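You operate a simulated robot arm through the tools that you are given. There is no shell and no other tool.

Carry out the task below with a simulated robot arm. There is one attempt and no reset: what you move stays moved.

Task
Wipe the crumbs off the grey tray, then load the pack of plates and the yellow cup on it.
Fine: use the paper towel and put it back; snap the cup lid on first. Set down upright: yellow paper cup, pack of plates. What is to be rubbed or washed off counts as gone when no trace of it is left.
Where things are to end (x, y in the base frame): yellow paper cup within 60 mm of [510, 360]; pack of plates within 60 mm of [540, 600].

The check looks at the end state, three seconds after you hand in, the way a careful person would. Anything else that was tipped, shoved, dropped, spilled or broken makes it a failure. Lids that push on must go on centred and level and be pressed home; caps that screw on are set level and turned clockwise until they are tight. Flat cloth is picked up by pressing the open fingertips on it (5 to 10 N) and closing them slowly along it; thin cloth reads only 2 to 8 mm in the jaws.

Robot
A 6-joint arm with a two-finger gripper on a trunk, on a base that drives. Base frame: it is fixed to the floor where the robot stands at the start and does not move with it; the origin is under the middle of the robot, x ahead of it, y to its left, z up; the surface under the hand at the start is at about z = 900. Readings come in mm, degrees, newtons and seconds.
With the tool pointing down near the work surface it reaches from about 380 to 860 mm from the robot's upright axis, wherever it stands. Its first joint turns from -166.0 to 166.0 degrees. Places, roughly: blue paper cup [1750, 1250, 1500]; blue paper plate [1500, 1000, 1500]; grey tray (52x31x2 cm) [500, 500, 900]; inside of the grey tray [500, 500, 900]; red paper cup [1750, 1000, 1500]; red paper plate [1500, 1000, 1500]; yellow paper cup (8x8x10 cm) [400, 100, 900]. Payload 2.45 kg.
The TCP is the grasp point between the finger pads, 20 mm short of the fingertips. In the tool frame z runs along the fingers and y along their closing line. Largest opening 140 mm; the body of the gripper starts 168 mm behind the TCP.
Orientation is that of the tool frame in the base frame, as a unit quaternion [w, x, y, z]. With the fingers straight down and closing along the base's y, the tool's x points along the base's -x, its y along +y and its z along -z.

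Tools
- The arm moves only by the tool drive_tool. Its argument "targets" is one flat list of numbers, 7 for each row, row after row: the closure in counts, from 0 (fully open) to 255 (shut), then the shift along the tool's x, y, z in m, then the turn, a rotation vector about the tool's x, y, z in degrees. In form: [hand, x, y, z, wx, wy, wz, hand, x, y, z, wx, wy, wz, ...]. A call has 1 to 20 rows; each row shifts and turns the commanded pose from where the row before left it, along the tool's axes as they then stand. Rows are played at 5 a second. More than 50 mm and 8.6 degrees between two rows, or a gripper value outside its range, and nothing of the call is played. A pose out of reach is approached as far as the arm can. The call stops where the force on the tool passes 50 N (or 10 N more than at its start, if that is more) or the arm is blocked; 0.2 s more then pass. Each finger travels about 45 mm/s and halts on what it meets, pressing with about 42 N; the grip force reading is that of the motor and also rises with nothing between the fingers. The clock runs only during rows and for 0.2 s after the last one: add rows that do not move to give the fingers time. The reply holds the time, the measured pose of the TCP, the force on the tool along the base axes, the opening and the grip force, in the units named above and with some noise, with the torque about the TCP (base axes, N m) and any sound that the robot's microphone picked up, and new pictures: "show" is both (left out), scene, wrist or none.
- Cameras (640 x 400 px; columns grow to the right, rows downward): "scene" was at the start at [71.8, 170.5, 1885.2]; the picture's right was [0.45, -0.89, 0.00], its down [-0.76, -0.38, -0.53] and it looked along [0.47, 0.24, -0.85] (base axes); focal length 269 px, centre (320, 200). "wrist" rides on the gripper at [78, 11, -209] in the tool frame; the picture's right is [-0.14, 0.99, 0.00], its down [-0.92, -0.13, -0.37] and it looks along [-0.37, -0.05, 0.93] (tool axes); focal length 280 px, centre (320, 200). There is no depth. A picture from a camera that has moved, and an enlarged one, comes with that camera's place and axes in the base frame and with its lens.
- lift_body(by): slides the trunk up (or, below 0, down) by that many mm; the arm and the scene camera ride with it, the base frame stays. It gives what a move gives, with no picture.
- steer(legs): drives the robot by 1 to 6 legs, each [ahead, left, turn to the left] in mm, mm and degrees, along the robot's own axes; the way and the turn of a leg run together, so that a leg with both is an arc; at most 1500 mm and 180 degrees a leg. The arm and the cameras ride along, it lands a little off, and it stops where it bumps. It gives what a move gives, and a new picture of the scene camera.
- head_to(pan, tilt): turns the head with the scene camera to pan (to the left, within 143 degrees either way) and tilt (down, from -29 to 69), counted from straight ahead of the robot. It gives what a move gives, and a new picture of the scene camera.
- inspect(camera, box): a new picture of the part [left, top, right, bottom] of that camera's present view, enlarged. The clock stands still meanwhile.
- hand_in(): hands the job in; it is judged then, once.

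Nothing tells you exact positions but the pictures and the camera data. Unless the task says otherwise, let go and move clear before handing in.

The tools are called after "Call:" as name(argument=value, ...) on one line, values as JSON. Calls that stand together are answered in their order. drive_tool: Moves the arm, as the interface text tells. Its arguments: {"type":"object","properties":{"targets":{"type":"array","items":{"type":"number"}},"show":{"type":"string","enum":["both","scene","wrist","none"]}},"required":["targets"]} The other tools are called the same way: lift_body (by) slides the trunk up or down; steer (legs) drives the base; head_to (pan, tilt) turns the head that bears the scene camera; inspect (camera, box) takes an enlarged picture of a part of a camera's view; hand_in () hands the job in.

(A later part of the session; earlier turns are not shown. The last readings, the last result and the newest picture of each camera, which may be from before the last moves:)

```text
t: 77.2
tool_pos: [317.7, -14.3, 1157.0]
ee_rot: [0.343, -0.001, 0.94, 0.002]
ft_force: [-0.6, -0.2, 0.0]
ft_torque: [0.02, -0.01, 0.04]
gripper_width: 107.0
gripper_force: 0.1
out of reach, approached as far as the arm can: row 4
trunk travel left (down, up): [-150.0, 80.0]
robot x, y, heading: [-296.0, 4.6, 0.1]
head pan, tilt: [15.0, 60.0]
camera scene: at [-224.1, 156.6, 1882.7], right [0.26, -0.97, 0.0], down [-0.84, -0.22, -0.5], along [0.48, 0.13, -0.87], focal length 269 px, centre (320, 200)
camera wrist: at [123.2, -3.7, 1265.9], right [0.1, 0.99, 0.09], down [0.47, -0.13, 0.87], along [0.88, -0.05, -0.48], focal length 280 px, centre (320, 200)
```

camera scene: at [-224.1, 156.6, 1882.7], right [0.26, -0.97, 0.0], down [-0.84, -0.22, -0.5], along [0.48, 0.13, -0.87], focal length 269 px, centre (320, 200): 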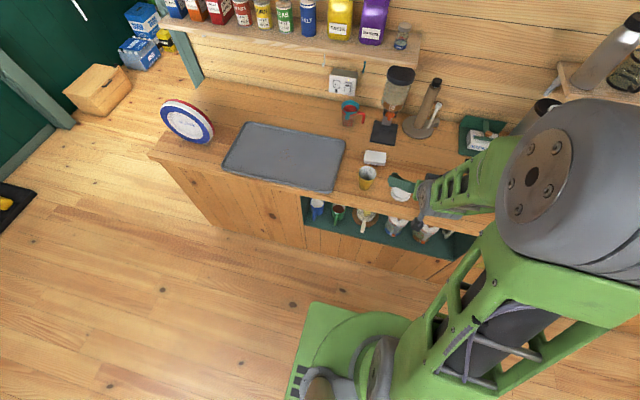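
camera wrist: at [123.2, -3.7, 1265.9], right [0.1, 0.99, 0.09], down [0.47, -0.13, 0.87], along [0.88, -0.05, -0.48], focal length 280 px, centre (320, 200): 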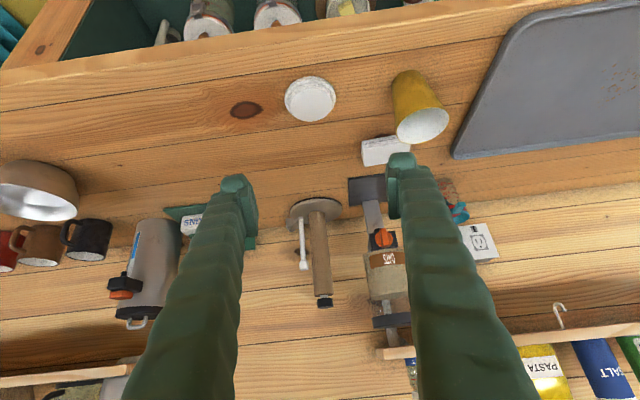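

Call:
inspect(camera="wrist", box=[260, 60, 360, 140])

Call:
drive_tool(targets=[60, 0, 0, 0, 0, -8, 0, 60, 0, 0, 0, 0, -8, 0, 60, 0, 0, 0, 0, -8, 0, 60, 0, 0, 0, 0, -8, 0, 60, 0, 0, 0, 0, -8, 0, 60, 0, 0, 0, 0, -8, 0, 60, 0, 0, 0, 0, 0, 0])

```text
5.00 times, centred on (310, 100) of wrist
camera zoom: at [123.2, -3.7, 1265.9], right [0.1, 0.99, 0.09], down [0.47, -0.13, 0.87], along [0.88, -0.05, -0.48], focal length 1402 px, centre (370, 700)
```

zoom: 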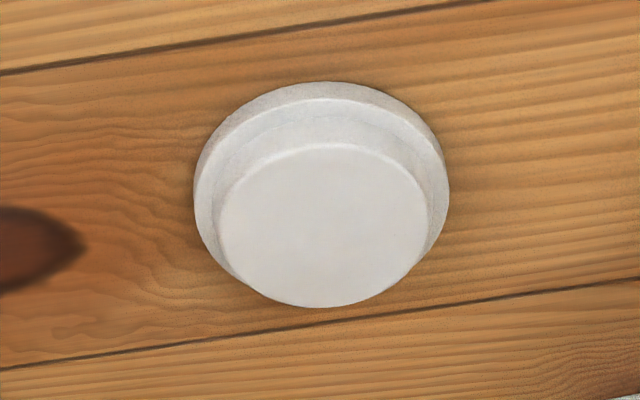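

```text
t: 78.8
tool_pos: [370.0, -17.2, 1153.0]
ee_rot: [0.695, 0.0, 0.719, 0.002]
ft_force: [-0.4, 1.1, 0.2]
ft_torque: [-0.02, 0.0, 0.0]
gripper_width: 107.2
gripper_force: 0.1
out of reach, approached as far as the arm can: row 2, 3, 4
trunk travel left (down, up): [-150.0, 80.0]
robot x, y, heading: [-300.0, -1.9, 0.0]
head pan, tilt: [15.0, 60.0]
camera scene: at [-224.0, 156.5, 1882.7], right [0.26, -0.97, 0.0], down [-0.84, -0.22, -0.5], along [0.48, 0.13, -0.87], focal length 269 px, centre (320, 200)
camera wrist: at [159.0, -6.3, 1080.8], right [0.0, 0.99, 0.14], down [-0.34, -0.13, 0.93], along [0.94, -0.05, 0.33], focal length 280 px, centre (320, 200)
```

scene: 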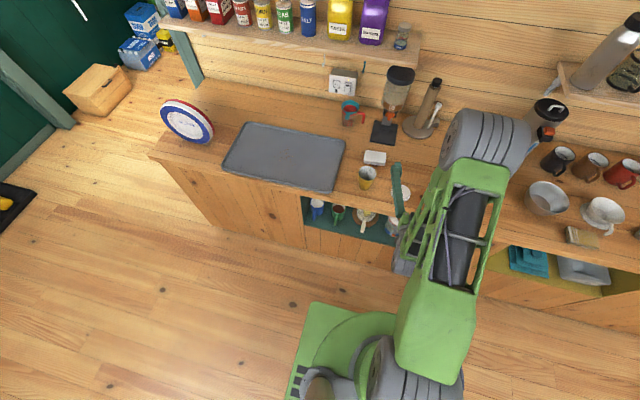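
wrist: 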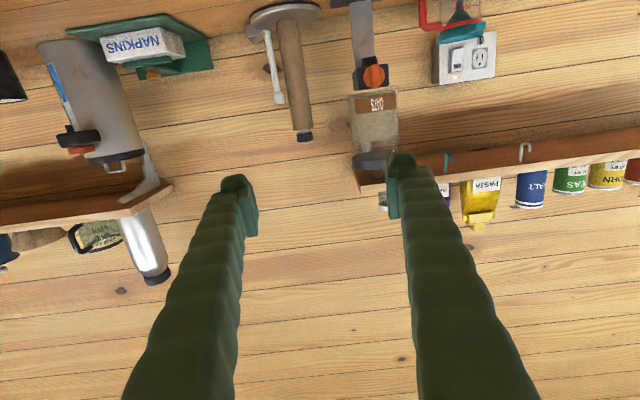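

Call:
drive_tool(targets=[60, 0, 0, 0.035, 0, -1.9, 0, 60, 0, 0, 0.04, 0, 0, 0, 60, 0.04, -0.002, 0, 0, 0, 0, 60, 0.04, 0, 0, 0, 0, 0, 60, 0.04, 0, 0, 0, 0, 0, 60, 0, 0, 0, 0, 0, 0])

Call:
inspect(camera="scene", box=[350, 150, 470, 230])

```text
t: 80.2
tool_pos: [444.7, -17.9, 1032.4]
ee_rot: [0.706, 0.001, 0.708, 0.002]
ft_force: [0.0, 0.7, 0.1]
ft_torque: [-0.02, -0.01, 0.04]
gripper_width: 106.9
gripper_force: 0.1
trunk travel left (down, up): [-150.0, 80.0]
robot x, y, heading: [-296.1, 6.8, 0.1]
head pan, tilt: [15.0, 60.0]
camera scene: at [-223.7, 156.5, 1882.7], right [0.26, -0.97, 0.0], down [-0.84, -0.22, -0.5], along [0.48, 0.13, -0.87], focal length 269 px, centre (320, 200)
camera wrist: at [235.4, -7.5, 953.4], right [0.0, 0.99, 0.14], down [-0.37, -0.13, 0.92], along [0.93, -0.05, 0.36], focal length 280 px, centre (320, 200)
```

scene: 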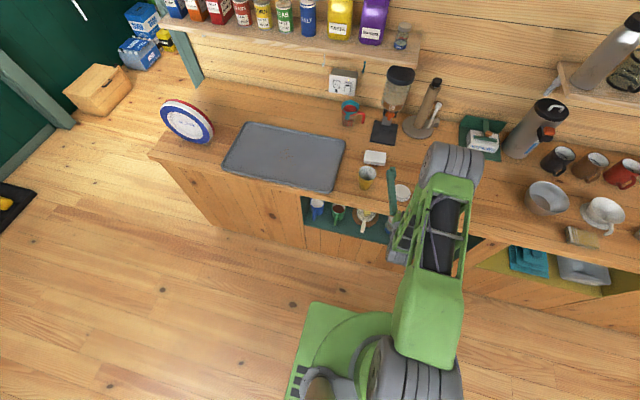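
wrist: 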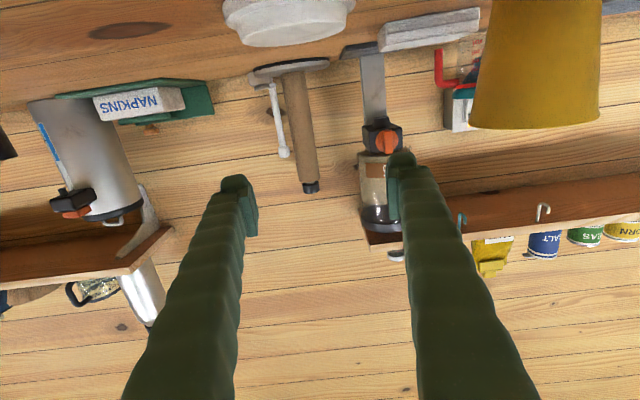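

```text
5.00 times, centred on (410, 190) of scene
camera zoom: at [-223.7, 156.5, 1882.7], right [0.26, -0.97, 0.0], down [-0.84, -0.22, -0.5], along [0.48, 0.13, -0.87], focal length 1344 px, centre (-130, 250)
```

zoom: 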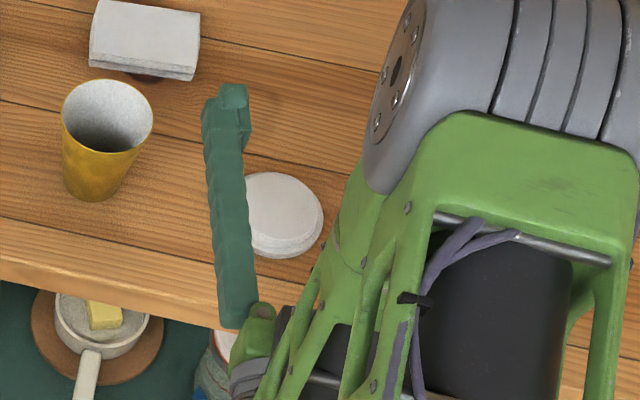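

Call:
inspect(camera="wrist", box=[200, 0, 380, 60])

```text
3.56 times, centred on (290, 30) of wrist
camera zoom: at [235.4, -7.5, 953.4], right [0.0, 0.99, 0.14], down [-0.37, -0.13, 0.92], along [0.93, -0.05, 0.36], focal length 997 px, centre (427, 804)
```

zoom: 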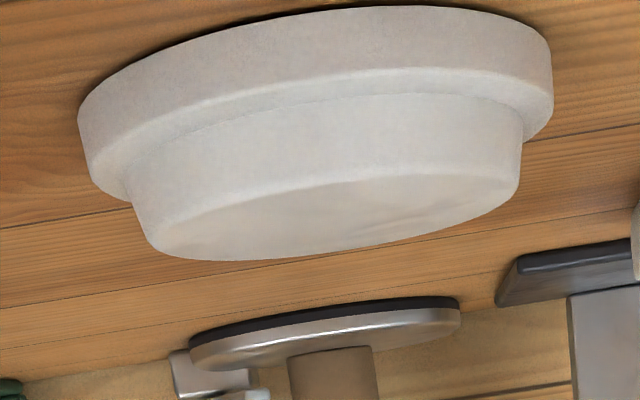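

Call:
drive_tool(targets=[60, 0.04, -0.001, 0, 0, 0, 0, 60, 0.04, 0, 0, 0, 0, 0, 60, 0.02, 0, 0, 0, 0, 0, 60, 0.005, 0, 0, 0, 0, 0, 60, 0.003, 0, 0, 0, 0, 0, 60, 0, 0, 0, 0, 0, 0])

Call:
inspect(camera="scene", box=[360, 160, 440, 220])

Call:
inspect(camera="wrist", box=[160, 60, 480, 260])

```text
t: 81.6
tool_pos: [444.5, -18.1, 922.5]
ee_rot: [0.706, 0.0, 0.708, 0.002]
ft_force: [-0.6, -0.7, -0.1]
ft_torque: [0.01, 0.01, 0.0]
gripper_width: 106.9
gripper_force: 0.0
trunk travel left (down, up): [-150.0, 80.0]
robot x, y, heading: [-297.6, -2.9, -0.2]
head pan, tilt: [15.0, 60.0]
camera scene: at [-223.8, 156.5, 1882.7], right [0.26, -0.97, 0.0], down [-0.84, -0.22, -0.5], along [0.48, 0.13, -0.87], focal length 269 px, centre (320, 200)
camera wrist: at [235.2, -8.2, 844.8], right [0.0, 0.99, 0.14], down [-0.37, -0.13, 0.92], along [0.93, -0.05, 0.36], focal length 280 px, centre (320, 200)
```

scene: 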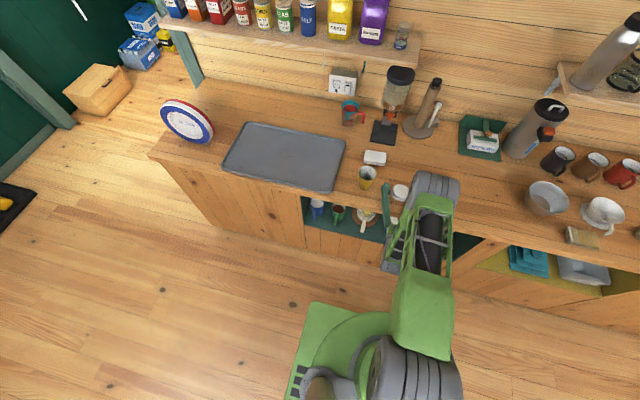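
wrist: 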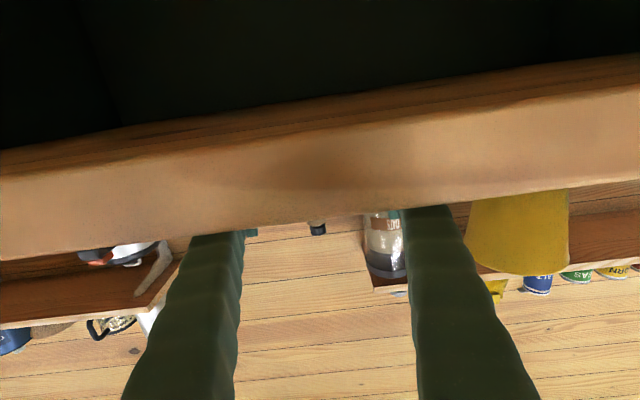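

```text
6.67 times, centred on (400, 190) of scene
camera zoom: at [-223.8, 156.5, 1882.7], right [0.26, -0.97, 0.0], down [-0.84, -0.22, -0.5], along [0.48, 0.13, -0.87], focal length 1793 px, centre (-213, 267)
```

zoom: 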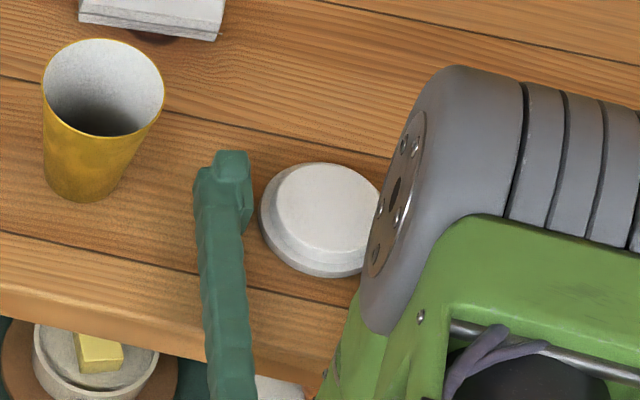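

```text
2.00 times, centred on (320, 160) of wrist
camera zoom: at [235.2, -8.2, 844.8], right [0.0, 0.99, 0.14], down [-0.37, -0.13, 0.92], along [0.93, -0.05, 0.36], focal length 561 px, centre (320, 280)
```

zoom: 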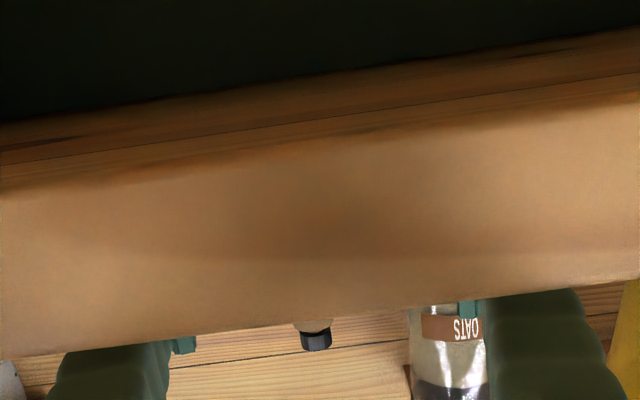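

Call:
drive_tool(targets=[60, 0.002, -0.001, 0, 0, 0, 0, 60, 0.002, 0, 0, 0, 0, 0, 60, 0, 0, 0, 0, 0, 0], show="none")

Call:
drive_tool(targets=[60, 0.001, 0, 0, 0, 0, 0, 60, 0.001, 0, 0, 0, 0, 0, 60, 0, 0, 0, 0, 0, 0], show="none")

Call:
drive_tool(targets=[60, 0.001, 0, 0, 0, 0, 0, 60, 0, 0, 0, 0, 0, 0], show="none")

```text
t: 82.4
tool_pos: [443.4, -20.3, 921.1]
ee_rot: [0.707, 0.0, 0.707, 0.001]
ft_force: [-1.9, 1.3, 9.2]
ft_torque: [-0.53, 0.01, -0.08]
gripper_width: 107.0
gripper_force: 0.1
trunk travel left (down, up): [-150.0, 80.0]
robot x, y, heading: [-299.7, 0.9, -0.2]
head pan, tilt: [15.0, 60.0]
```

```text
t: 83.2
tool_pos: [443.2, -20.8, 921.2]
ee_rot: [0.709, -0.001, 0.705, 0.003]
ft_force: [-2.3, -0.3, 24.6]
ft_torque: [-0.83, -0.09, 0.02]
gripper_width: 106.9
gripper_force: 0.1
trunk travel left (down, up): [-150.0, 80.0]
robot x, y, heading: [-297.1, 1.1, -0.3]
head pan, tilt: [15.0, 60.0]
```

```text
t: 83.8
tool_pos: [444.1, -20.4, 920.1]
ee_rot: [0.71, 0.0, 0.705, 0.001]
ft_force: [-0.2, -0.2, 30.1]
ft_torque: [-1.09, -0.2, 0.1]
gripper_width: 106.8
gripper_force: 0.0
trunk travel left (down, up): [-150.0, 80.0]
robot x, y, heading: [-296.7, 1.4, 0.4]
head pan, tilt: [15.0, 60.0]
```

Call:
drive_tool(targets=[70, -0.0055, 0.001, 0.001, 0, 0, 0, 80, 0, 0, 0, 0, 0, 0, 90, 0, 0, 0, 0, 0, 0, 98, 0, 0, 0, 0, 0, 0, 98, 0, 0, 0, 0, 0, 0], show="none")

Call:
inspect(camera="scene", box=[370, 165, 430, 210])

Call:
drive_tool(targets=[102, 0, 0, 0, 0, 0, 0, 105, 0, 0, 0, 0, 0, 0, 107, 0, 0, 0, 0, 0, 0, 107, 0, 0, 0, 0, 0, 0], show="none")

Call:
inspect(camera="scene", box=[370, 165, 430, 210])

```text
t: 85.0
tool_pos: [445.3, -17.8, 920.7]
ee_rot: [0.706, 0.0, 0.708, 0.003]
ft_force: [-1.7, -1.7, 2.8]
ft_torque: [-0.22, 0.05, -0.14]
gripper_width: 87.9
gripper_force: 1.0
trunk travel left (down, up): [-150.0, 80.0]
robot x, y, heading: [-298.9, 3.1, -0.0]
head pan, tilt: [15.0, 60.0]
```

```text
8.89 times, centred on (400, 188) of scene
camera zoom: at [-224.4, 156.4, 1882.6], right [0.26, -0.97, 0.0], down [-0.84, -0.23, -0.5], along [0.48, 0.13, -0.87], focal length 2390 px, centre (-391, 311)
```

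zoom: 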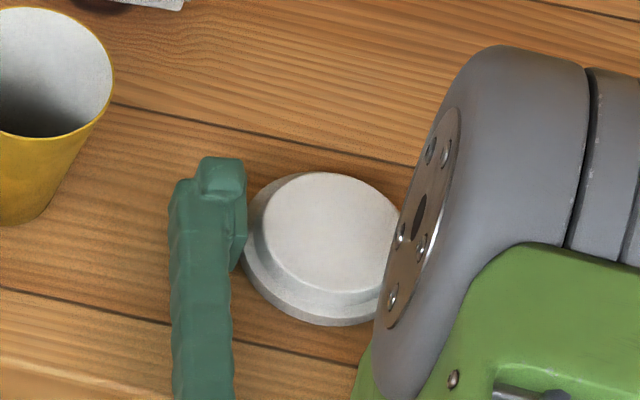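

```text
t: 86.0
tool_pos: [444.0, -19.6, 921.8]
ee_rot: [0.706, 0.0, 0.708, 0.002]
ft_force: [0.0, 0.4, -0.2]
ft_torque: [0.0, 0.0, 0.04]
gripper_width: 81.9
gripper_force: 0.1
trunk travel left (down, up): [-150.0, 80.0]
robot x, y, heading: [-299.3, -0.8, -0.2]
head pan, tilt: [15.0, 60.0]
```

```text
8.89 times, centred on (400, 188) of scene
camera zoom: at [-223.8, 156.5, 1882.7], right [0.26, -0.97, 0.0], down [-0.84, -0.22, -0.5], along [0.48, 0.13, -0.87], focal length 2390 px, centre (-391, 311)
```

zoom: 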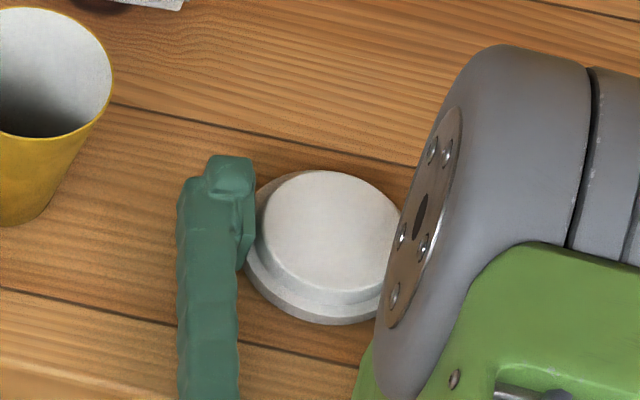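

Call:
drive_tool(targets=[109, 0, 0, 0, 0, 0, 0, 111, 0, 0, 0, 0, 0, 0, 111, 0, 0, 0, 0, 0, 0], show="none")

Call:
inspect(camera="scene", box=[370, 165, 430, 210])

Call:
drive_tool(targets=[113, 0, 0, 0, 0, 0, 0, 115, 0, 0, 0, 0, 0, 0, 115, 0, 0, 0, 0, 0, 0], show="none")

Call:
inspect(camera="scene", box=[370, 165, 430, 210])

```text
t: 86.8
tool_pos: [444.7, -20.3, 923.3]
ee_rot: [0.706, 0.0, 0.708, 0.002]
ft_force: [0.7, 0.3, -0.7]
ft_torque: [0.0, 0.01, 0.02]
gripper_width: 81.2
gripper_force: 3.9
trunk travel left (down, up): [-150.0, 80.0]
robot x, y, heading: [-295.3, 0.8, -0.1]
head pan, tilt: [15.0, 60.0]
```

```text
8.89 times, centred on (400, 188) of scene
camera zoom: at [-223.8, 156.5, 1882.7], right [0.26, -0.97, 0.0], down [-0.84, -0.22, -0.5], along [0.48, 0.13, -0.87], focal length 2390 px, centre (-391, 311)
```

zoom: 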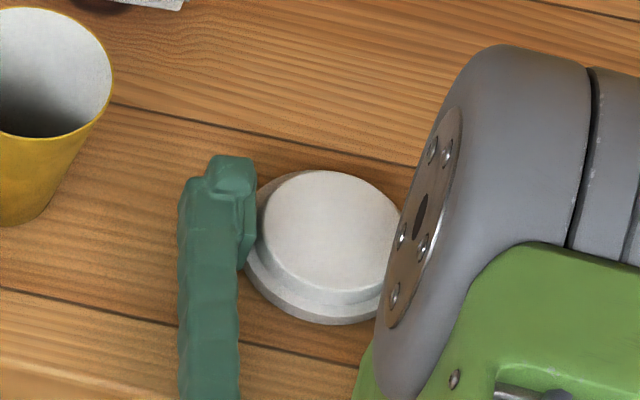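

```text
t: 87.6
tool_pos: [445.9, -19.6, 922.6]
ee_rot: [0.706, 0.001, 0.708, 0.002]
ft_force: [-0.1, -0.5, 0.5]
ft_torque: [0.0, 0.01, -0.01]
gripper_width: 79.2
gripper_force: 21.1
trunk travel left (down, up): [-150.0, 80.0]
robot x, y, heading: [-298.0, -0.2, -0.1]
head pan, tilt: [15.0, 60.0]
```

```text
8.89 times, centred on (400, 188) of scene
camera zoom: at [-223.8, 156.5, 1882.7], right [0.26, -0.97, 0.0], down [-0.84, -0.22, -0.5], along [0.48, 0.13, -0.87], focal length 2390 px, centre (-391, 311)
```

zoom: 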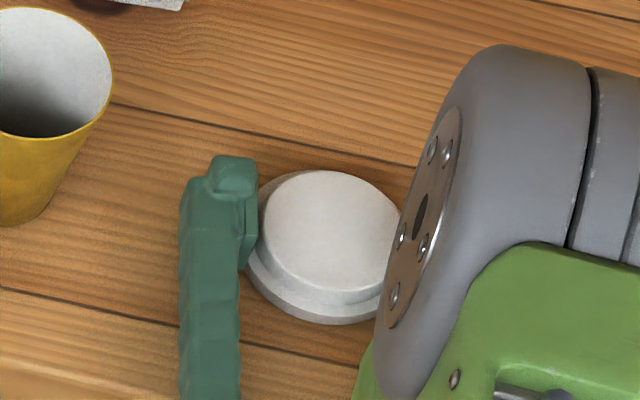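

Call:
drive_tool(targets=[114, -0.003, 0, 0, 0, 0, 0, 114, -0.005, 0, 0, 0, 0, 0, 114, -0.008, 0, 0, 0, 0, 0, 114, -0.01, 0, 0, 0, 0, 0, 114, 0, 0, 0, 0, 0, 0], show="none")

Call:
inspect(camera="scene", box=[370, 165, 430, 210])

Call:
inspect(camera="wrist", box=[160, 60, 480, 260])

```text
t: 88.8
tool_pos: [445.3, -19.5, 948.3]
ee_rot: [0.706, 0.0, 0.708, 0.002]
ft_force: [0.2, 0.7, -0.1]
ft_torque: [-0.03, 0.0, 0.02]
gripper_width: 78.2
gripper_force: 27.4
trunk travel left (down, up): [-150.0, 80.0]
robot x, y, heading: [-301.4, 1.2, -0.1]
head pan, tilt: [15.0, 60.0]
```

```text
8.89 times, centred on (400, 188) of scene
camera zoom: at [-223.8, 156.5, 1882.6], right [0.26, -0.97, 0.0], down [-0.84, -0.22, -0.5], along [0.48, 0.13, -0.87], focal length 2390 px, centre (-391, 311)
```

zoom: 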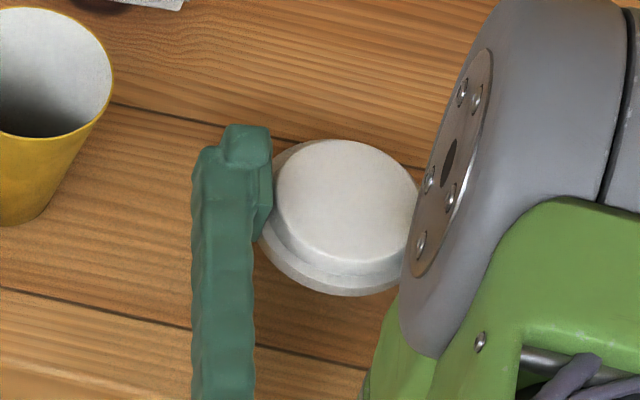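

```text
2.00 times, centred on (320, 160) of wrist
camera zoom: at [236.7, -8.7, 869.6], right [0.0, 0.99, 0.14], down [-0.37, -0.13, 0.92], along [0.93, -0.05, 0.36], focal length 561 px, centre (320, 280)
```

zoom: 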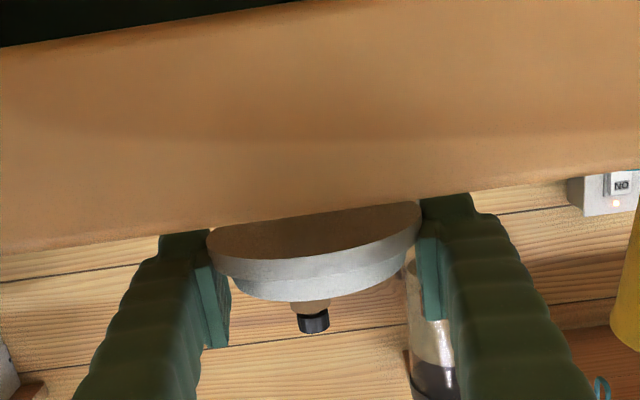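

Call:
drive_tool(targets=[114, -0.02, 0, 0, 0, 0, 0, 114, -0.03, 0, 0, 0, 0, 0, 114, -0.03, 0, 0, 0, 0, 0, 114, -0.025, 0, 0, 0, 0, 0, 114, 0, 0, 0, 0, 0, 0])

Call:
inspect(camera="wrist", box=[160, 60, 480, 260])

Call:
inspect(camera="scene", box=[350, 150, 430, 210])

```text
t: 90.0
tool_pos: [445.6, -18.8, 1053.0]
ee_rot: [0.706, -0.001, 0.708, 0.003]
ft_force: [-0.1, 0.2, -0.6]
ft_torque: [0.02, -0.02, -0.03]
gripper_width: 77.6
gripper_force: 33.5
trunk travel left (down, up): [-150.0, 80.0]
robot x, y, heading: [-301.0, 1.3, -0.0]
head pan, tilt: [15.0, 60.0]
camera scene: at [-223.7, 156.5, 1882.6], right [0.26, -0.97, 0.0], down [-0.84, -0.22, -0.5], along [0.48, 0.13, -0.87], focal length 269 px, centre (320, 200)
camera wrist: at [236.9, -8.8, 974.6], right [0.0, 0.99, 0.14], down [-0.37, -0.13, 0.92], along [0.93, -0.05, 0.36], focal length 280 px, centre (320, 200)
```

scene: 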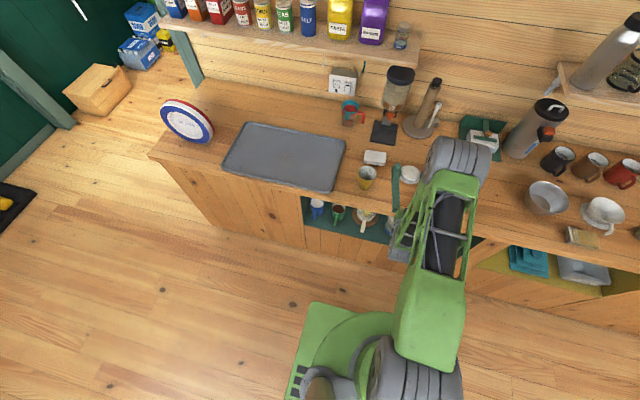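
wrist: 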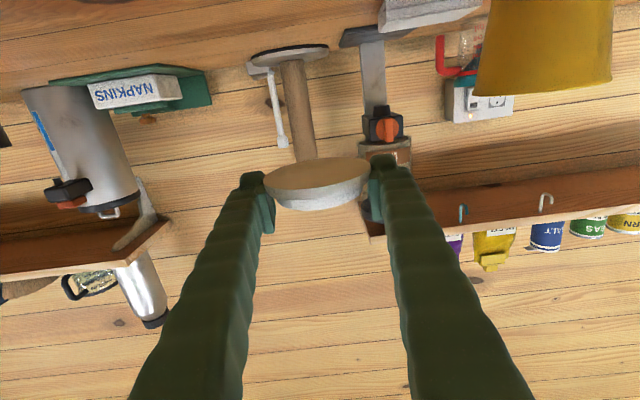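

```text
2.00 times, centred on (320, 160) of wrist
camera zoom: at [236.9, -8.8, 974.6], right [0.0, 0.99, 0.14], down [-0.37, -0.13, 0.92], along [0.93, -0.05, 0.36], focal length 561 px, centre (320, 280)
```

zoom: 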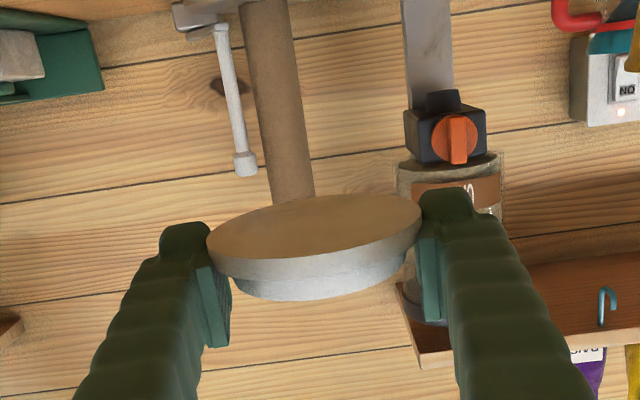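

```text
6.67 times, centred on (390, 180) of scene
camera zoom: at [-223.7, 156.5, 1882.6], right [0.26, -0.97, 0.0], down [-0.84, -0.22, -0.5], along [0.48, 0.13, -0.87], focal length 1793 px, centre (-147, 333)
```

zoom: 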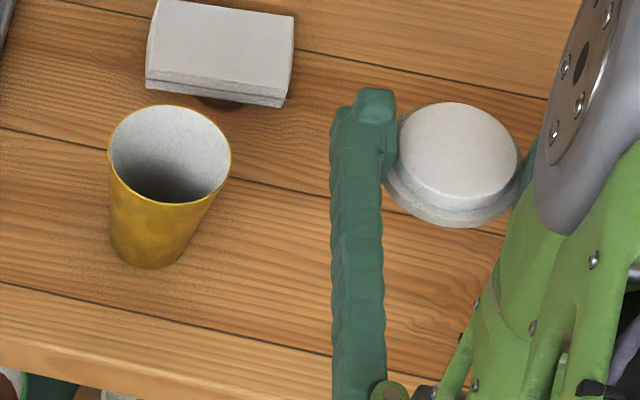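

Call:
drive_tool(targets=[114, 0, 0.03, 0, 0, 0, 0, 114, 0, 0.04, 0, 0, 0, 0, 114, 0, 0.04, 0, 0, 0, 0, 114, 0, 0.03, -0.002, 0, 0, 0, 114, 0, 0.017, -0.002, 0, 0, 0, 114, 0, 0, 0, 0, 0, 0])

Call:
inspect(camera="wrist", box=[160, 0, 480, 200])

Call:
inspect(camera="scene", box=[330, 150, 410, 210])

```text
t: 91.4
tool_pos: [441.9, 137.5, 1053.5]
ee_rot: [0.707, 0.0, 0.708, 0.002]
ft_force: [0.4, 0.1, -0.2]
ft_torque: [0.01, 0.0, 0.0]
gripper_width: 79.1
gripper_force: 21.4
trunk travel left (down, up): [-150.0, 80.0]
robot x, y, heading: [-297.8, -2.0, -0.2]
head pan, tilt: [15.0, 60.0]
camera scene: at [-223.8, 156.5, 1882.7], right [0.26, -0.97, 0.0], down [-0.84, -0.22, -0.5], along [0.48, 0.13, -0.87], focal length 269 px, centre (320, 200)
camera wrist: at [233.2, 148.8, 974.8], right [0.0, 0.99, 0.14], down [-0.37, -0.13, 0.92], along [0.93, -0.05, 0.36], focal length 280 px, centre (320, 200)
```

scene: 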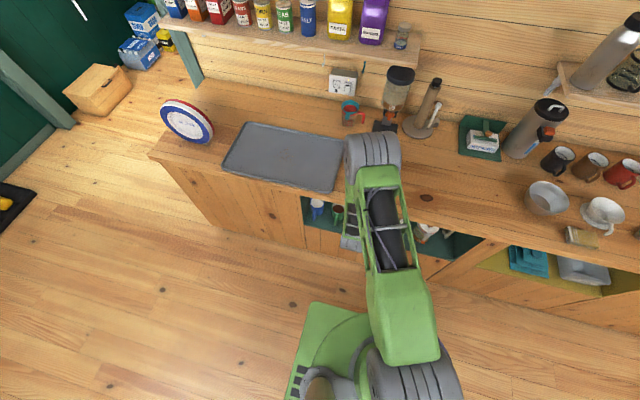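
wrist: 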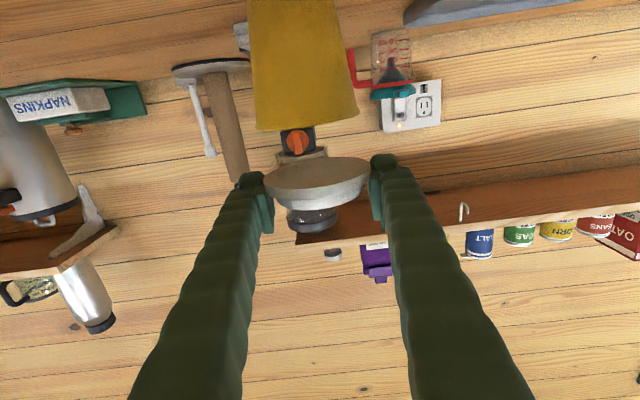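

```text
2.00 times, centred on (320, 100) of wrist
camera zoom: at [233.2, 148.8, 974.8], right [0.0, 0.99, 0.14], down [-0.37, -0.13, 0.92], along [0.93, -0.05, 0.36], focal length 561 px, centre (320, 400)
```

zoom: 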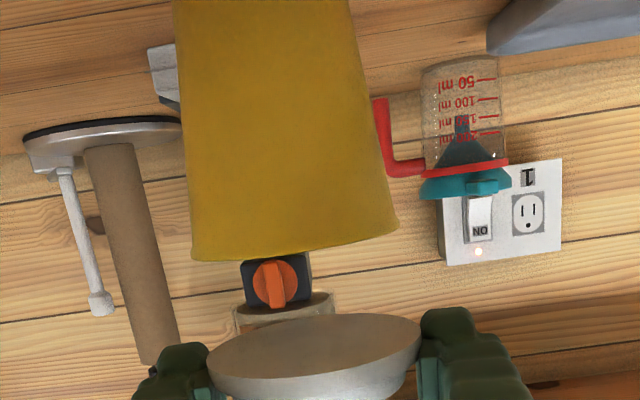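

```text
6.67 times, centred on (370, 180) of scene
camera zoom: at [-223.8, 156.5, 1882.7], right [0.26, -0.97, 0.0], down [-0.84, -0.22, -0.5], along [0.48, 0.13, -0.87], focal length 1793 px, centre (-13, 333)
```

zoom: 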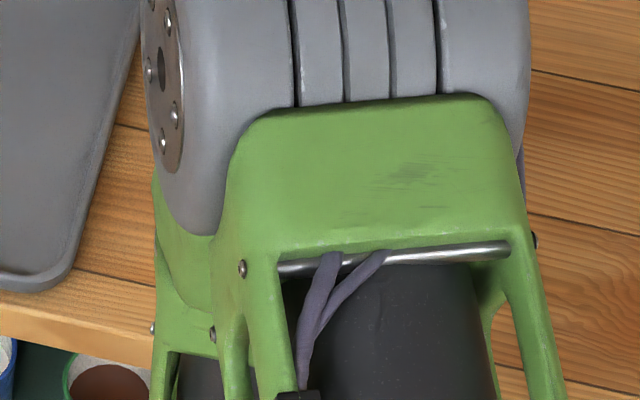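

Call:
drive_tool(targets=[114, 0.01, -0.001, 0.001, 0, 0, 0, 114, 0.01, 0, 0.001, 0, 0, 0, 114, 0.006, 0, 0, 0, 0, 0, 114, 0, 0, 0, 0, 0, 0], show="wrist")

Call:
inspect(camera="wrist", box=[210, 100, 430, 240])

```text
t: 92.4
tool_pos: [445.0, 135.3, 1027.6]
ee_rot: [0.707, 0.0, 0.708, 0.002]
ft_force: [-0.1, -0.2, 0.0]
ft_torque: [0.03, 0.01, 0.03]
gripper_width: 79.8
gripper_force: 14.8
trunk travel left (down, up): [-150.0, 80.0]
robot x, y, heading: [-299.8, 1.9, -0.1]
head pan, tilt: [15.0, 60.0]
camera wrist: at [235.2, 146.9, 949.1], right [0.0, 0.99, 0.14], down [-0.37, -0.13, 0.92], along [0.93, -0.05, 0.36], focal length 280 px, centre (320, 200)
```

wrist: 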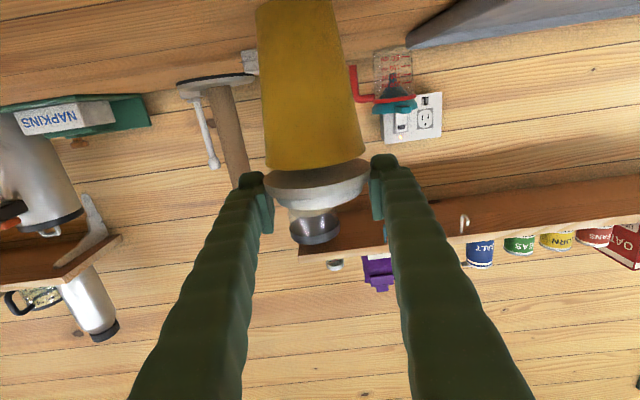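

```text
2.86 times, centred on (320, 170) of wrist
camera zoom: at [235.2, 146.9, 949.1], right [0.0, 0.99, 0.14], down [-0.37, -0.13, 0.92], along [0.93, -0.05, 0.36], focal length 801 px, centre (320, 286)
```

zoom: 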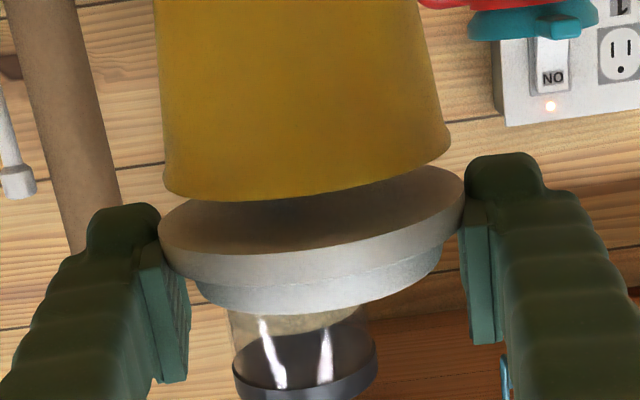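

Call:
drive_tool(targets=[114, 0.004, 0.0008, 0, 0, 0, 0, 114, 0.003, 0, 0, 0, 0, 0, 114, 0, 0, 0, 0, 0, 0], show="none")

Call:
inspect(camera="wrist", box=[210, 100, 430, 240])

```text
t: 93.2
tool_pos: [444.4, 138.3, 1020.3]
ee_rot: [0.707, 0.0, 0.708, 0.001]
ft_force: [0.7, -0.8, -0.3]
ft_torque: [-0.01, -0.02, 0.01]
gripper_width: 78.1
gripper_force: 30.5
trunk travel left (down, up): [-150.0, 80.0]
robot x, y, heading: [-300.0, 0.7, 0.1]
head pan, tilt: [15.0, 60.0]
```

```text
2.86 times, centred on (320, 170) of wrist
camera zoom: at [234.9, 147.9, 941.9], right [0.0, 0.99, 0.14], down [-0.37, -0.13, 0.92], along [0.93, -0.05, 0.36], focal length 801 px, centre (320, 286)
```

zoom: 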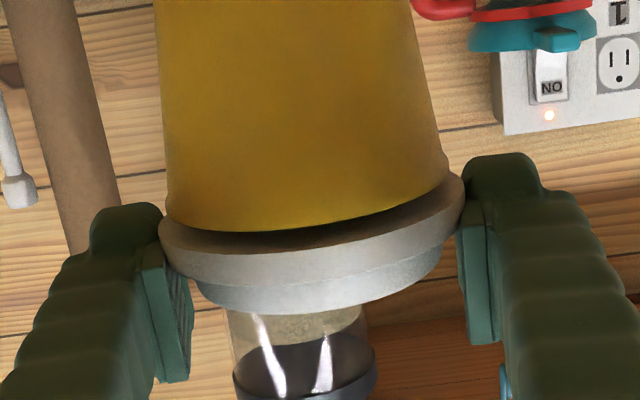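

Call:
inspect(camera="wrist", box=[255, 140, 385, 210])

```text
4.92 times, centred on (320, 175) of wrist
camera zoom: at [234.9, 147.9, 941.9], right [0.0, 0.99, 0.14], down [-0.37, -0.13, 0.92], along [0.93, -0.05, 0.36], focal length 1380 px, centre (320, 323)
```

zoom: 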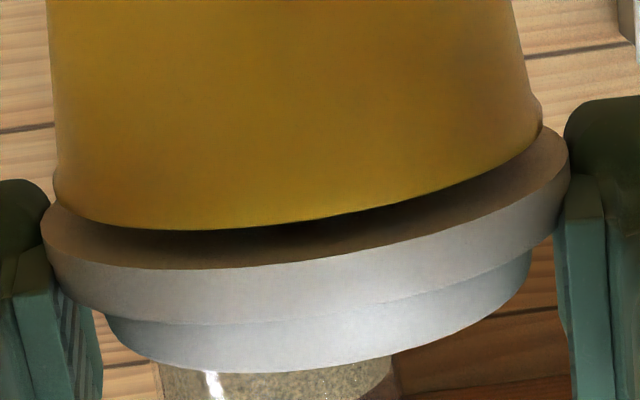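

Call:
drive_tool(targets=[114, 0.002, 0, 0, 0, 0, 0, 114, 0.002, 0, 0, 0, 0, 0, 114, 0, 0, 0, 0, 0, 0], show="none")

Call:
inspect(camera="wrist", box=[255, 140, 385, 210])

Call:
drive_tool(targets=[114, 0.001, 0, 0, 0, 0, 0, 114, 0, 0, 0, 0, 0, 0], show="none")

Call:
inspect(camera="wrist", box=[255, 140, 385, 210])

```text
t: 94.0
tool_pos: [443.8, 136.7, 1017.1]
ee_rot: [0.706, 0.001, 0.708, 0.002]
ft_force: [0.2, -0.1, -0.3]
ft_torque: [0.03, -0.01, 0.0]
gripper_width: 79.8
gripper_force: 11.4
trunk travel left (down, up): [-150.0, 80.0]
robot x, y, heading: [-298.0, 1.9, 0.0]
head pan, tilt: [15.0, 60.0]
```

```text
4.92 times, centred on (320, 175) of wrist
camera zoom: at [235.0, 147.7, 938.1], right [0.0, 0.99, 0.14], down [-0.37, -0.13, 0.92], along [0.93, -0.05, 0.36], focal length 1380 px, centre (320, 323)
```

zoom: 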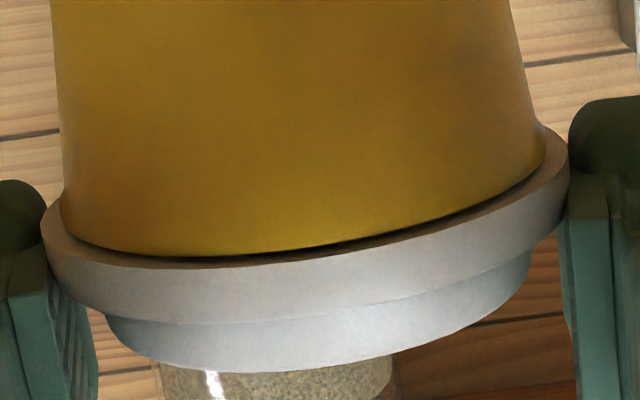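

```text
t: 94.6
tool_pos: [443.5, 136.7, 1015.4]
ee_rot: [0.707, 0.0, 0.708, 0.001]
ft_force: [0.5, 0.0, -0.4]
ft_torque: [0.0, 0.02, 0.01]
gripper_width: 79.3
gripper_force: 14.5
trunk travel left (down, up): [-150.0, 80.0]
robot x, y, heading: [-299.5, -1.7, -0.1]
head pan, tilt: [15.0, 60.0]
```

```text
4.92 times, centred on (320, 175) of wrist
camera zoom: at [234.8, 147.6, 937.0], right [0.0, 0.99, 0.14], down [-0.37, -0.13, 0.92], along [0.93, -0.05, 0.36], focal length 1380 px, centre (320, 323)
```

zoom: 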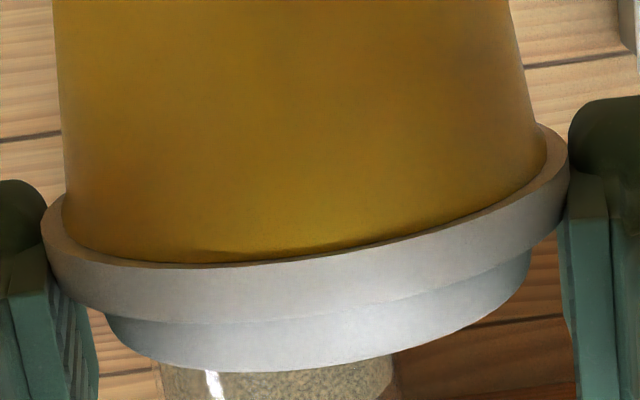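

Call:
drive_tool(targets=[114, 0.001, 0, 0, 0, 0, 0, 114, 0.001, 0, 0, 0, 0, 0, 114, 0, 0, 0, 0, 0, 0], show="none")

Call:
inspect(camera="wrist", box=[255, 140, 385, 210])

Call:
drive_tool(targets=[114, 0.001, 0, 0, 0, 0, 0, 114, 0.001, 0, 0, 0, 0, 0, 114, 0, 0, 0, 0, 0, 0], show="none")

Call:
inspect(camera="wrist", box=[255, 140, 385, 210])

```text
t: 95.4
tool_pos: [444.7, 137.7, 1013.3]
ee_rot: [0.706, 0.001, 0.708, 0.001]
ft_force: [-0.4, -0.1, -0.4]
ft_torque: [0.03, -0.02, 0.04]
gripper_width: 78.3
gripper_force: 30.9
trunk travel left (down, up): [-150.0, 80.0]
robot x, y, heading: [-296.9, -4.2, -0.1]
head pan, tilt: [15.0, 60.0]
```

```text
4.92 times, centred on (320, 175) of wrist
camera zoom: at [234.8, 147.8, 935.1], right [0.0, 0.99, 0.14], down [-0.37, -0.13, 0.92], along [0.93, -0.05, 0.36], focal length 1380 px, centre (320, 323)
```

zoom: 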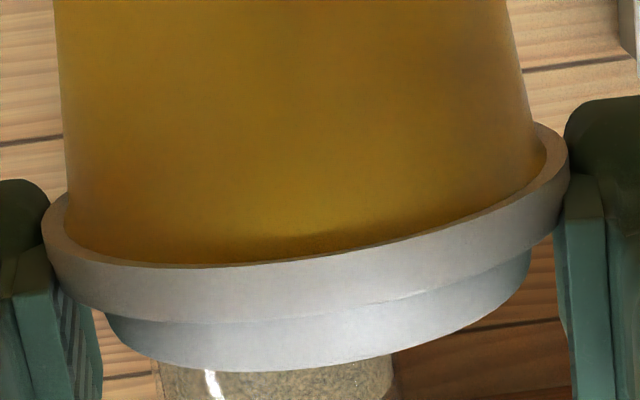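

```text
t: 96.2
tool_pos: [443.3, 137.3, 1010.8]
ee_rot: [0.706, 0.001, 0.708, 0.001]
ft_force: [-0.3, 0.5, 0.7]
ft_torque: [-0.01, -0.02, -0.02]
gripper_width: 79.7
gripper_force: 12.2
trunk travel left (down, up): [-150.0, 80.0]
robot x, y, heading: [-297.1, 2.9, -0.1]
head pan, tilt: [15.0, 60.0]
```

```text
4.92 times, centred on (320, 175) of wrist
camera zoom: at [234.6, 147.9, 933.0], right [0.0, 0.99, 0.14], down [-0.37, -0.13, 0.92], along [0.93, -0.05, 0.36], focal length 1380 px, centre (320, 323)
```

zoom: 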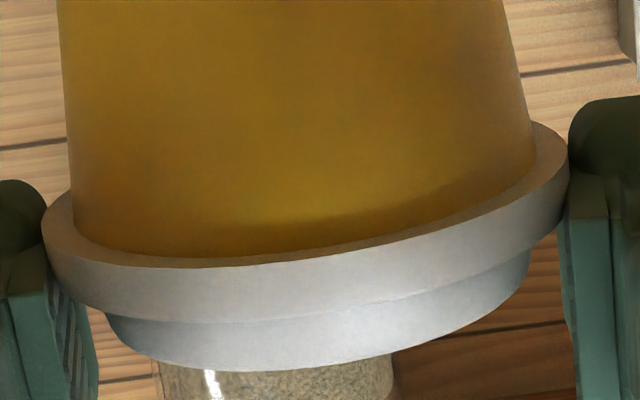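

Call:
drive_tool(targets=[114, 0.001, 0, 0, 0, 0, 0, 114, 0.001, 0, 0, 0, 0, 0, 114, 0, 0, 0, 0, 0, 0], show="none")

Call:
drive_tool(targets=[114, 0.001, 0, 0, 0, 0, 0, 114, 0.001, 0, 0, 0, 0, 0, 114, 0, 0, 0, 0, 0, 0], show="none")

Call:
inspect(camera="wrist", box=[255, 140, 385, 210])

```text
t: 97.0
tool_pos: [443.4, 137.2, 1009.5]
ee_rot: [0.707, 0.001, 0.708, 0.001]
ft_force: [0.3, -0.2, 1.7]
ft_torque: [-0.02, 0.01, 0.02]
gripper_width: 78.5
gripper_force: 27.3
trunk travel left (down, up): [-150.0, 80.0]
robot x, y, heading: [-301.6, -1.8, -0.1]
head pan, tilt: [15.0, 60.0]
heard: snap
```

```text
t: 97.8
tool_pos: [443.4, 138.4, 1008.4]
ee_rot: [0.708, 0.0, 0.707, 0.002]
ft_force: [-0.7, -0.5, 9.8]
ft_torque: [-0.06, -0.01, 0.01]
gripper_width: 77.4
gripper_force: 41.6
trunk travel left (down, up): [-150.0, 80.0]
robot x, y, heading: [-298.2, -1.2, 0.0]
head pan, tilt: [15.0, 60.0]
```

```text
4.92 times, centred on (320, 175) of wrist
camera zoom: at [234.7, 147.9, 929.8], right [0.0, 0.99, 0.14], down [-0.37, -0.13, 0.92], along [0.93, -0.05, 0.37], focal length 1380 px, centre (320, 323)
```

zoom: 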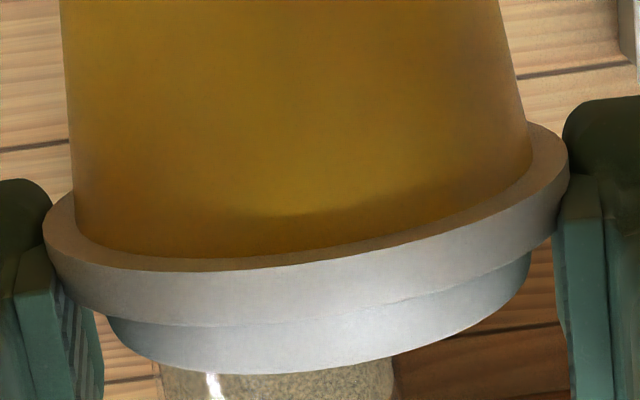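

Snap heard – the lid is on and pressed home. Releasing and backing away.

Call:
drive_tool(targets=[114, 0.0005, 0, 0, 0, 0, 0, 114, 0, 0, 0, 0, 0, 0], show="none")

Call:
drive_tool(targets=[105, -0.002, 0, 0, 0, 0, 0, 95, 0, 0, 0, 0, 0, 0, 80, 0, 0, 0, 0, 0, 0, 60, 0, 0, 0, 0, 0, 0, 60, 0, 0, 0, 0, 0, 0], show="none")

Call:
inspect(camera="wrist", box=[215, 120, 425, 240])

```text
t: 98.4
tool_pos: [442.6, 137.3, 1007.4]
ee_rot: [0.706, 0.0, 0.708, 0.002]
ft_force: [-0.1, 0.3, 6.1]
ft_torque: [0.0, 0.05, 0.0]
gripper_width: 78.1
gripper_force: 40.2
trunk travel left (down, up): [-150.0, 80.0]
robot x, y, heading: [-298.1, 1.2, -0.2]
head pan, tilt: [15.0, 60.0]
```

```text
t: 99.6
tool_pos: [443.4, 136.6, 1008.5]
ee_rot: [0.706, 0.0, 0.708, 0.003]
ft_force: [0.5, -0.4, -0.4]
ft_torque: [0.01, 0.0, 0.02]
gripper_width: 107.1
gripper_force: 0.0
trunk travel left (down, up): [-150.0, 80.0]
robot x, y, heading: [-295.7, 1.5, 0.1]
head pan, tilt: [15.0, 60.0]
```

```text
3.05 times, centred on (320, 180) of wrist
camera zoom: at [234.8, 147.9, 930.7], right [0.0, 0.99, 0.14], down [-0.37, -0.13, 0.92], along [0.93, -0.05, 0.36], focal length 854 px, centre (320, 261)
```

zoom: 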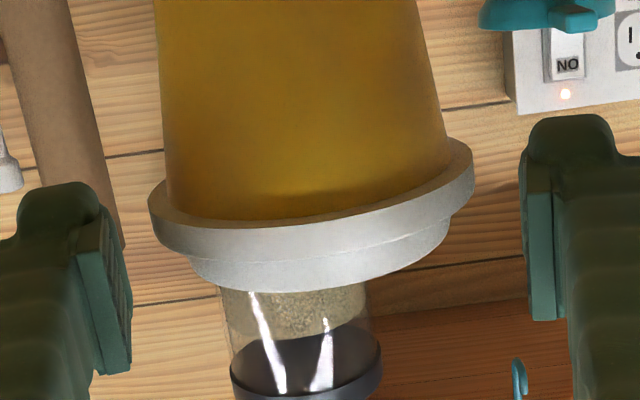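

Call:
drive_tool(targets=[60, 0, 0, -0.045, 0, 0, 0, 60, 0, 0, -0.045, 0, 0, 0, 60, -0.045, 0, 0, 0, 0, 0, 60, -0.045, 0, 0, 0, 0, 0, 60, -0.045, 0, 0, 0, 0, 0, 60, -0.02, 0, 0, 0, 0, 0, 60, 0, 0, 0, 0, 8, 0, 60, 0, 0, 0, 0, 8, 0, 60, 0, 0, 0, 0, 8, 0, 60, 0, 0, 0, 0, 8, 0, 60, 0, 0, 0, 0, 8, 0, 60, 0, 0, 0, 0, 8, 0, 60, 0, 0, 0, 0, 8, 0, 60, 0, 0, 0, 0, 8, 0, 60, 0, 0, 0, 0, 8, 0, 60, 0, 0, 0, 0, 8, 0, 60, 0, 0, 0, 0, 8, 0, 60, 0, 0, 0, 0, 2, 0, 60, 0, 0, 0, 0, 0, 0])

```text
t: 103.6
tool_pos: [348.3, 122.1, 1149.6]
ee_rot: [0.109, 0.018, 0.992, -0.056]
ft_force: [0.7, 0.7, 0.6]
ft_torque: [-0.02, 0.03, 0.02]
gripper_width: 107.2
gripper_force: 0.0
out of reach, approached as far as the arm can: row 13, 14, 15, 17, 18
trunk travel left (down, up): [-150.0, 80.0]
robot x, y, heading: [-296.1, -3.2, 0.0]
head pan, tilt: [15.0, 60.0]
camera scene: at [-223.9, 156.6, 1882.7], right [0.26, -0.97, 0.0], down [-0.84, -0.22, -0.5], along [0.48, 0.13, -0.87], focal length 269 px, centre (320, 200)
camera wrist: at [227.7, 158.3, 1333.6], right [0.18, 0.98, -0.07], down [0.81, -0.11, 0.57], along [0.55, -0.16, -0.82], focal length 280 px, centre (320, 200)
```

scene: 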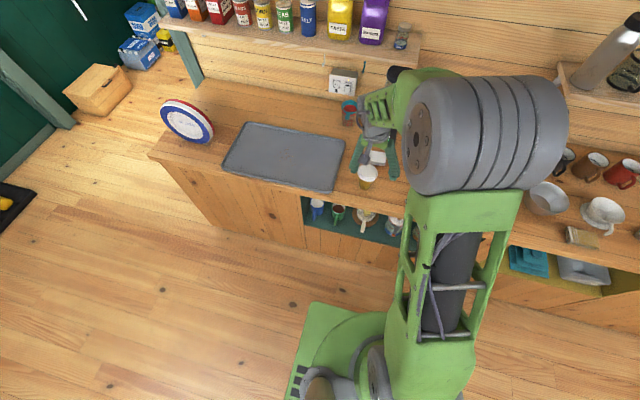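
wrist: 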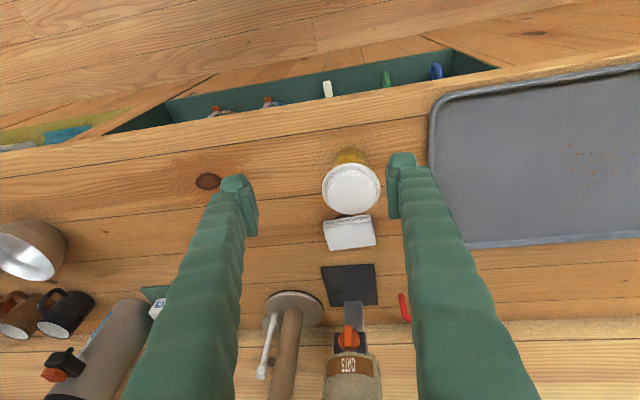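

Call:
drive_tool(targets=[60, 0, 0, 0, -3.2, 6.2, -1, 60, 0, 0, 0, -3.2, 6.2, -1, 60, 0, 0, 0, 0, 0, 0], show="none")

Call:
steer(legs=[[150, 150, 0]])

```text
t: 104.4
tool_pos: [347.4, 121.5, 1149.0]
ee_rot: [0.109, 0.018, 0.992, -0.056]
ft_force: [-0.4, -0.2, -0.3]
ft_torque: [-0.01, 0.02, -0.02]
gripper_width: 107.2
gripper_force: 0.0
out of reach, approached as far as the arm can: row 1, 2
trunk travel left (down, up): [-150.0, 80.0]
robot x, y, heading: [-294.6, 1.2, 0.2]
head pan, tilt: [15.0, 60.0]
```

```text
t: 106.3
tool_pos: [496.1, 270.1, 1149.6]
ee_rot: [0.11, 0.017, 0.992, -0.055]
ft_force: [0.3, -0.1, -0.3]
ft_torque: [-0.02, 0.07, -0.03]
gripper_width: 107.3
gripper_force: 0.1
trunk travel left (down, up): [-150.0, 80.0]
robot x, y, heading: [-151.4, 148.5, -0.2]
head pan, tilt: [15.0, 60.0]
camera scene: at [-74.6, 305.7, 1882.6], right [0.26, -0.97, 0.0], down [-0.84, -0.22, -0.5], along [0.48, 0.13, -0.87], focal length 269 px, centre (320, 200)
```

scene: 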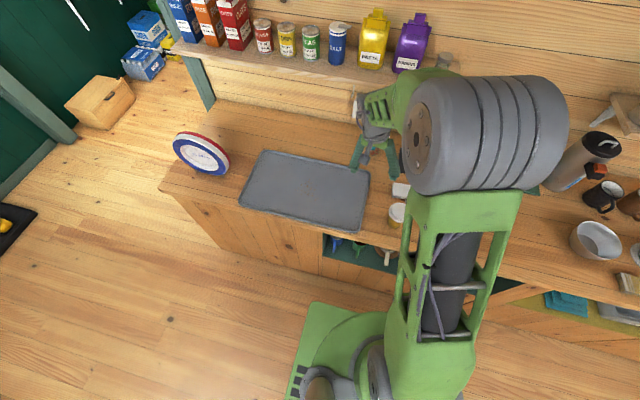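

Call:
drive_tool(targets=[60, 0.03, 0, 0, 0, 0, 0, 60, 0.03, 0, 0, 0, 0, 0, 60, 0.03, 0, 0, 0, 0, 0, 60, 0, 0, 0, -3.2, 6.2, -1, 60, 0, 0, 0, -3.2, 6.2, -1, 60, 0, 0, 0, 0, 0, 0], show="none")

```text
t: 107.7
tool_pos: [406.2, 272.9, 1127.8]
ee_rot: [0.087, 0.014, 0.995, -0.047]
ft_force: [0.1, 0.6, 1.1]
ft_torque: [-0.01, 0.0, -0.03]
gripper_width: 107.4
gripper_force: 0.2
out of reach, approached as far as the arm can: row 4, 5
trunk travel left (down, up): [-150.0, 80.0]
robot x, y, heading: [-148.1, 151.6, -0.1]
head pan, tilt: [15.0, 60.0]
```

Call:
drive_tool(targets=[60, 0.04, 0, 0, 0, 0, 0, 60, 0.04, 0, 0, 0, 0, 0, 60, 0, 0, 0, -3, 5, -1, 60, 0, 0, 0, -3, 5, -1, 60, 0, 0, 0, 0, 0, 0], show="none")

```text
t: 108.9
tool_pos: [325.3, 273.7, 1108.2]
ee_rot: [0.07, 0.011, 0.997, -0.04]
ft_force: [-0.4, -0.1, 0.2]
ft_torque: [0.0, -0.02, 0.02]
gripper_width: 107.0
gripper_force: 0.0
out of reach, approached as far as the arm can: row 3, 4
trunk travel left (down, up): [-150.0, 80.0]
robot x, y, heading: [-149.3, 148.3, 0.1]
head pan, tilt: [15.0, 60.0]
```

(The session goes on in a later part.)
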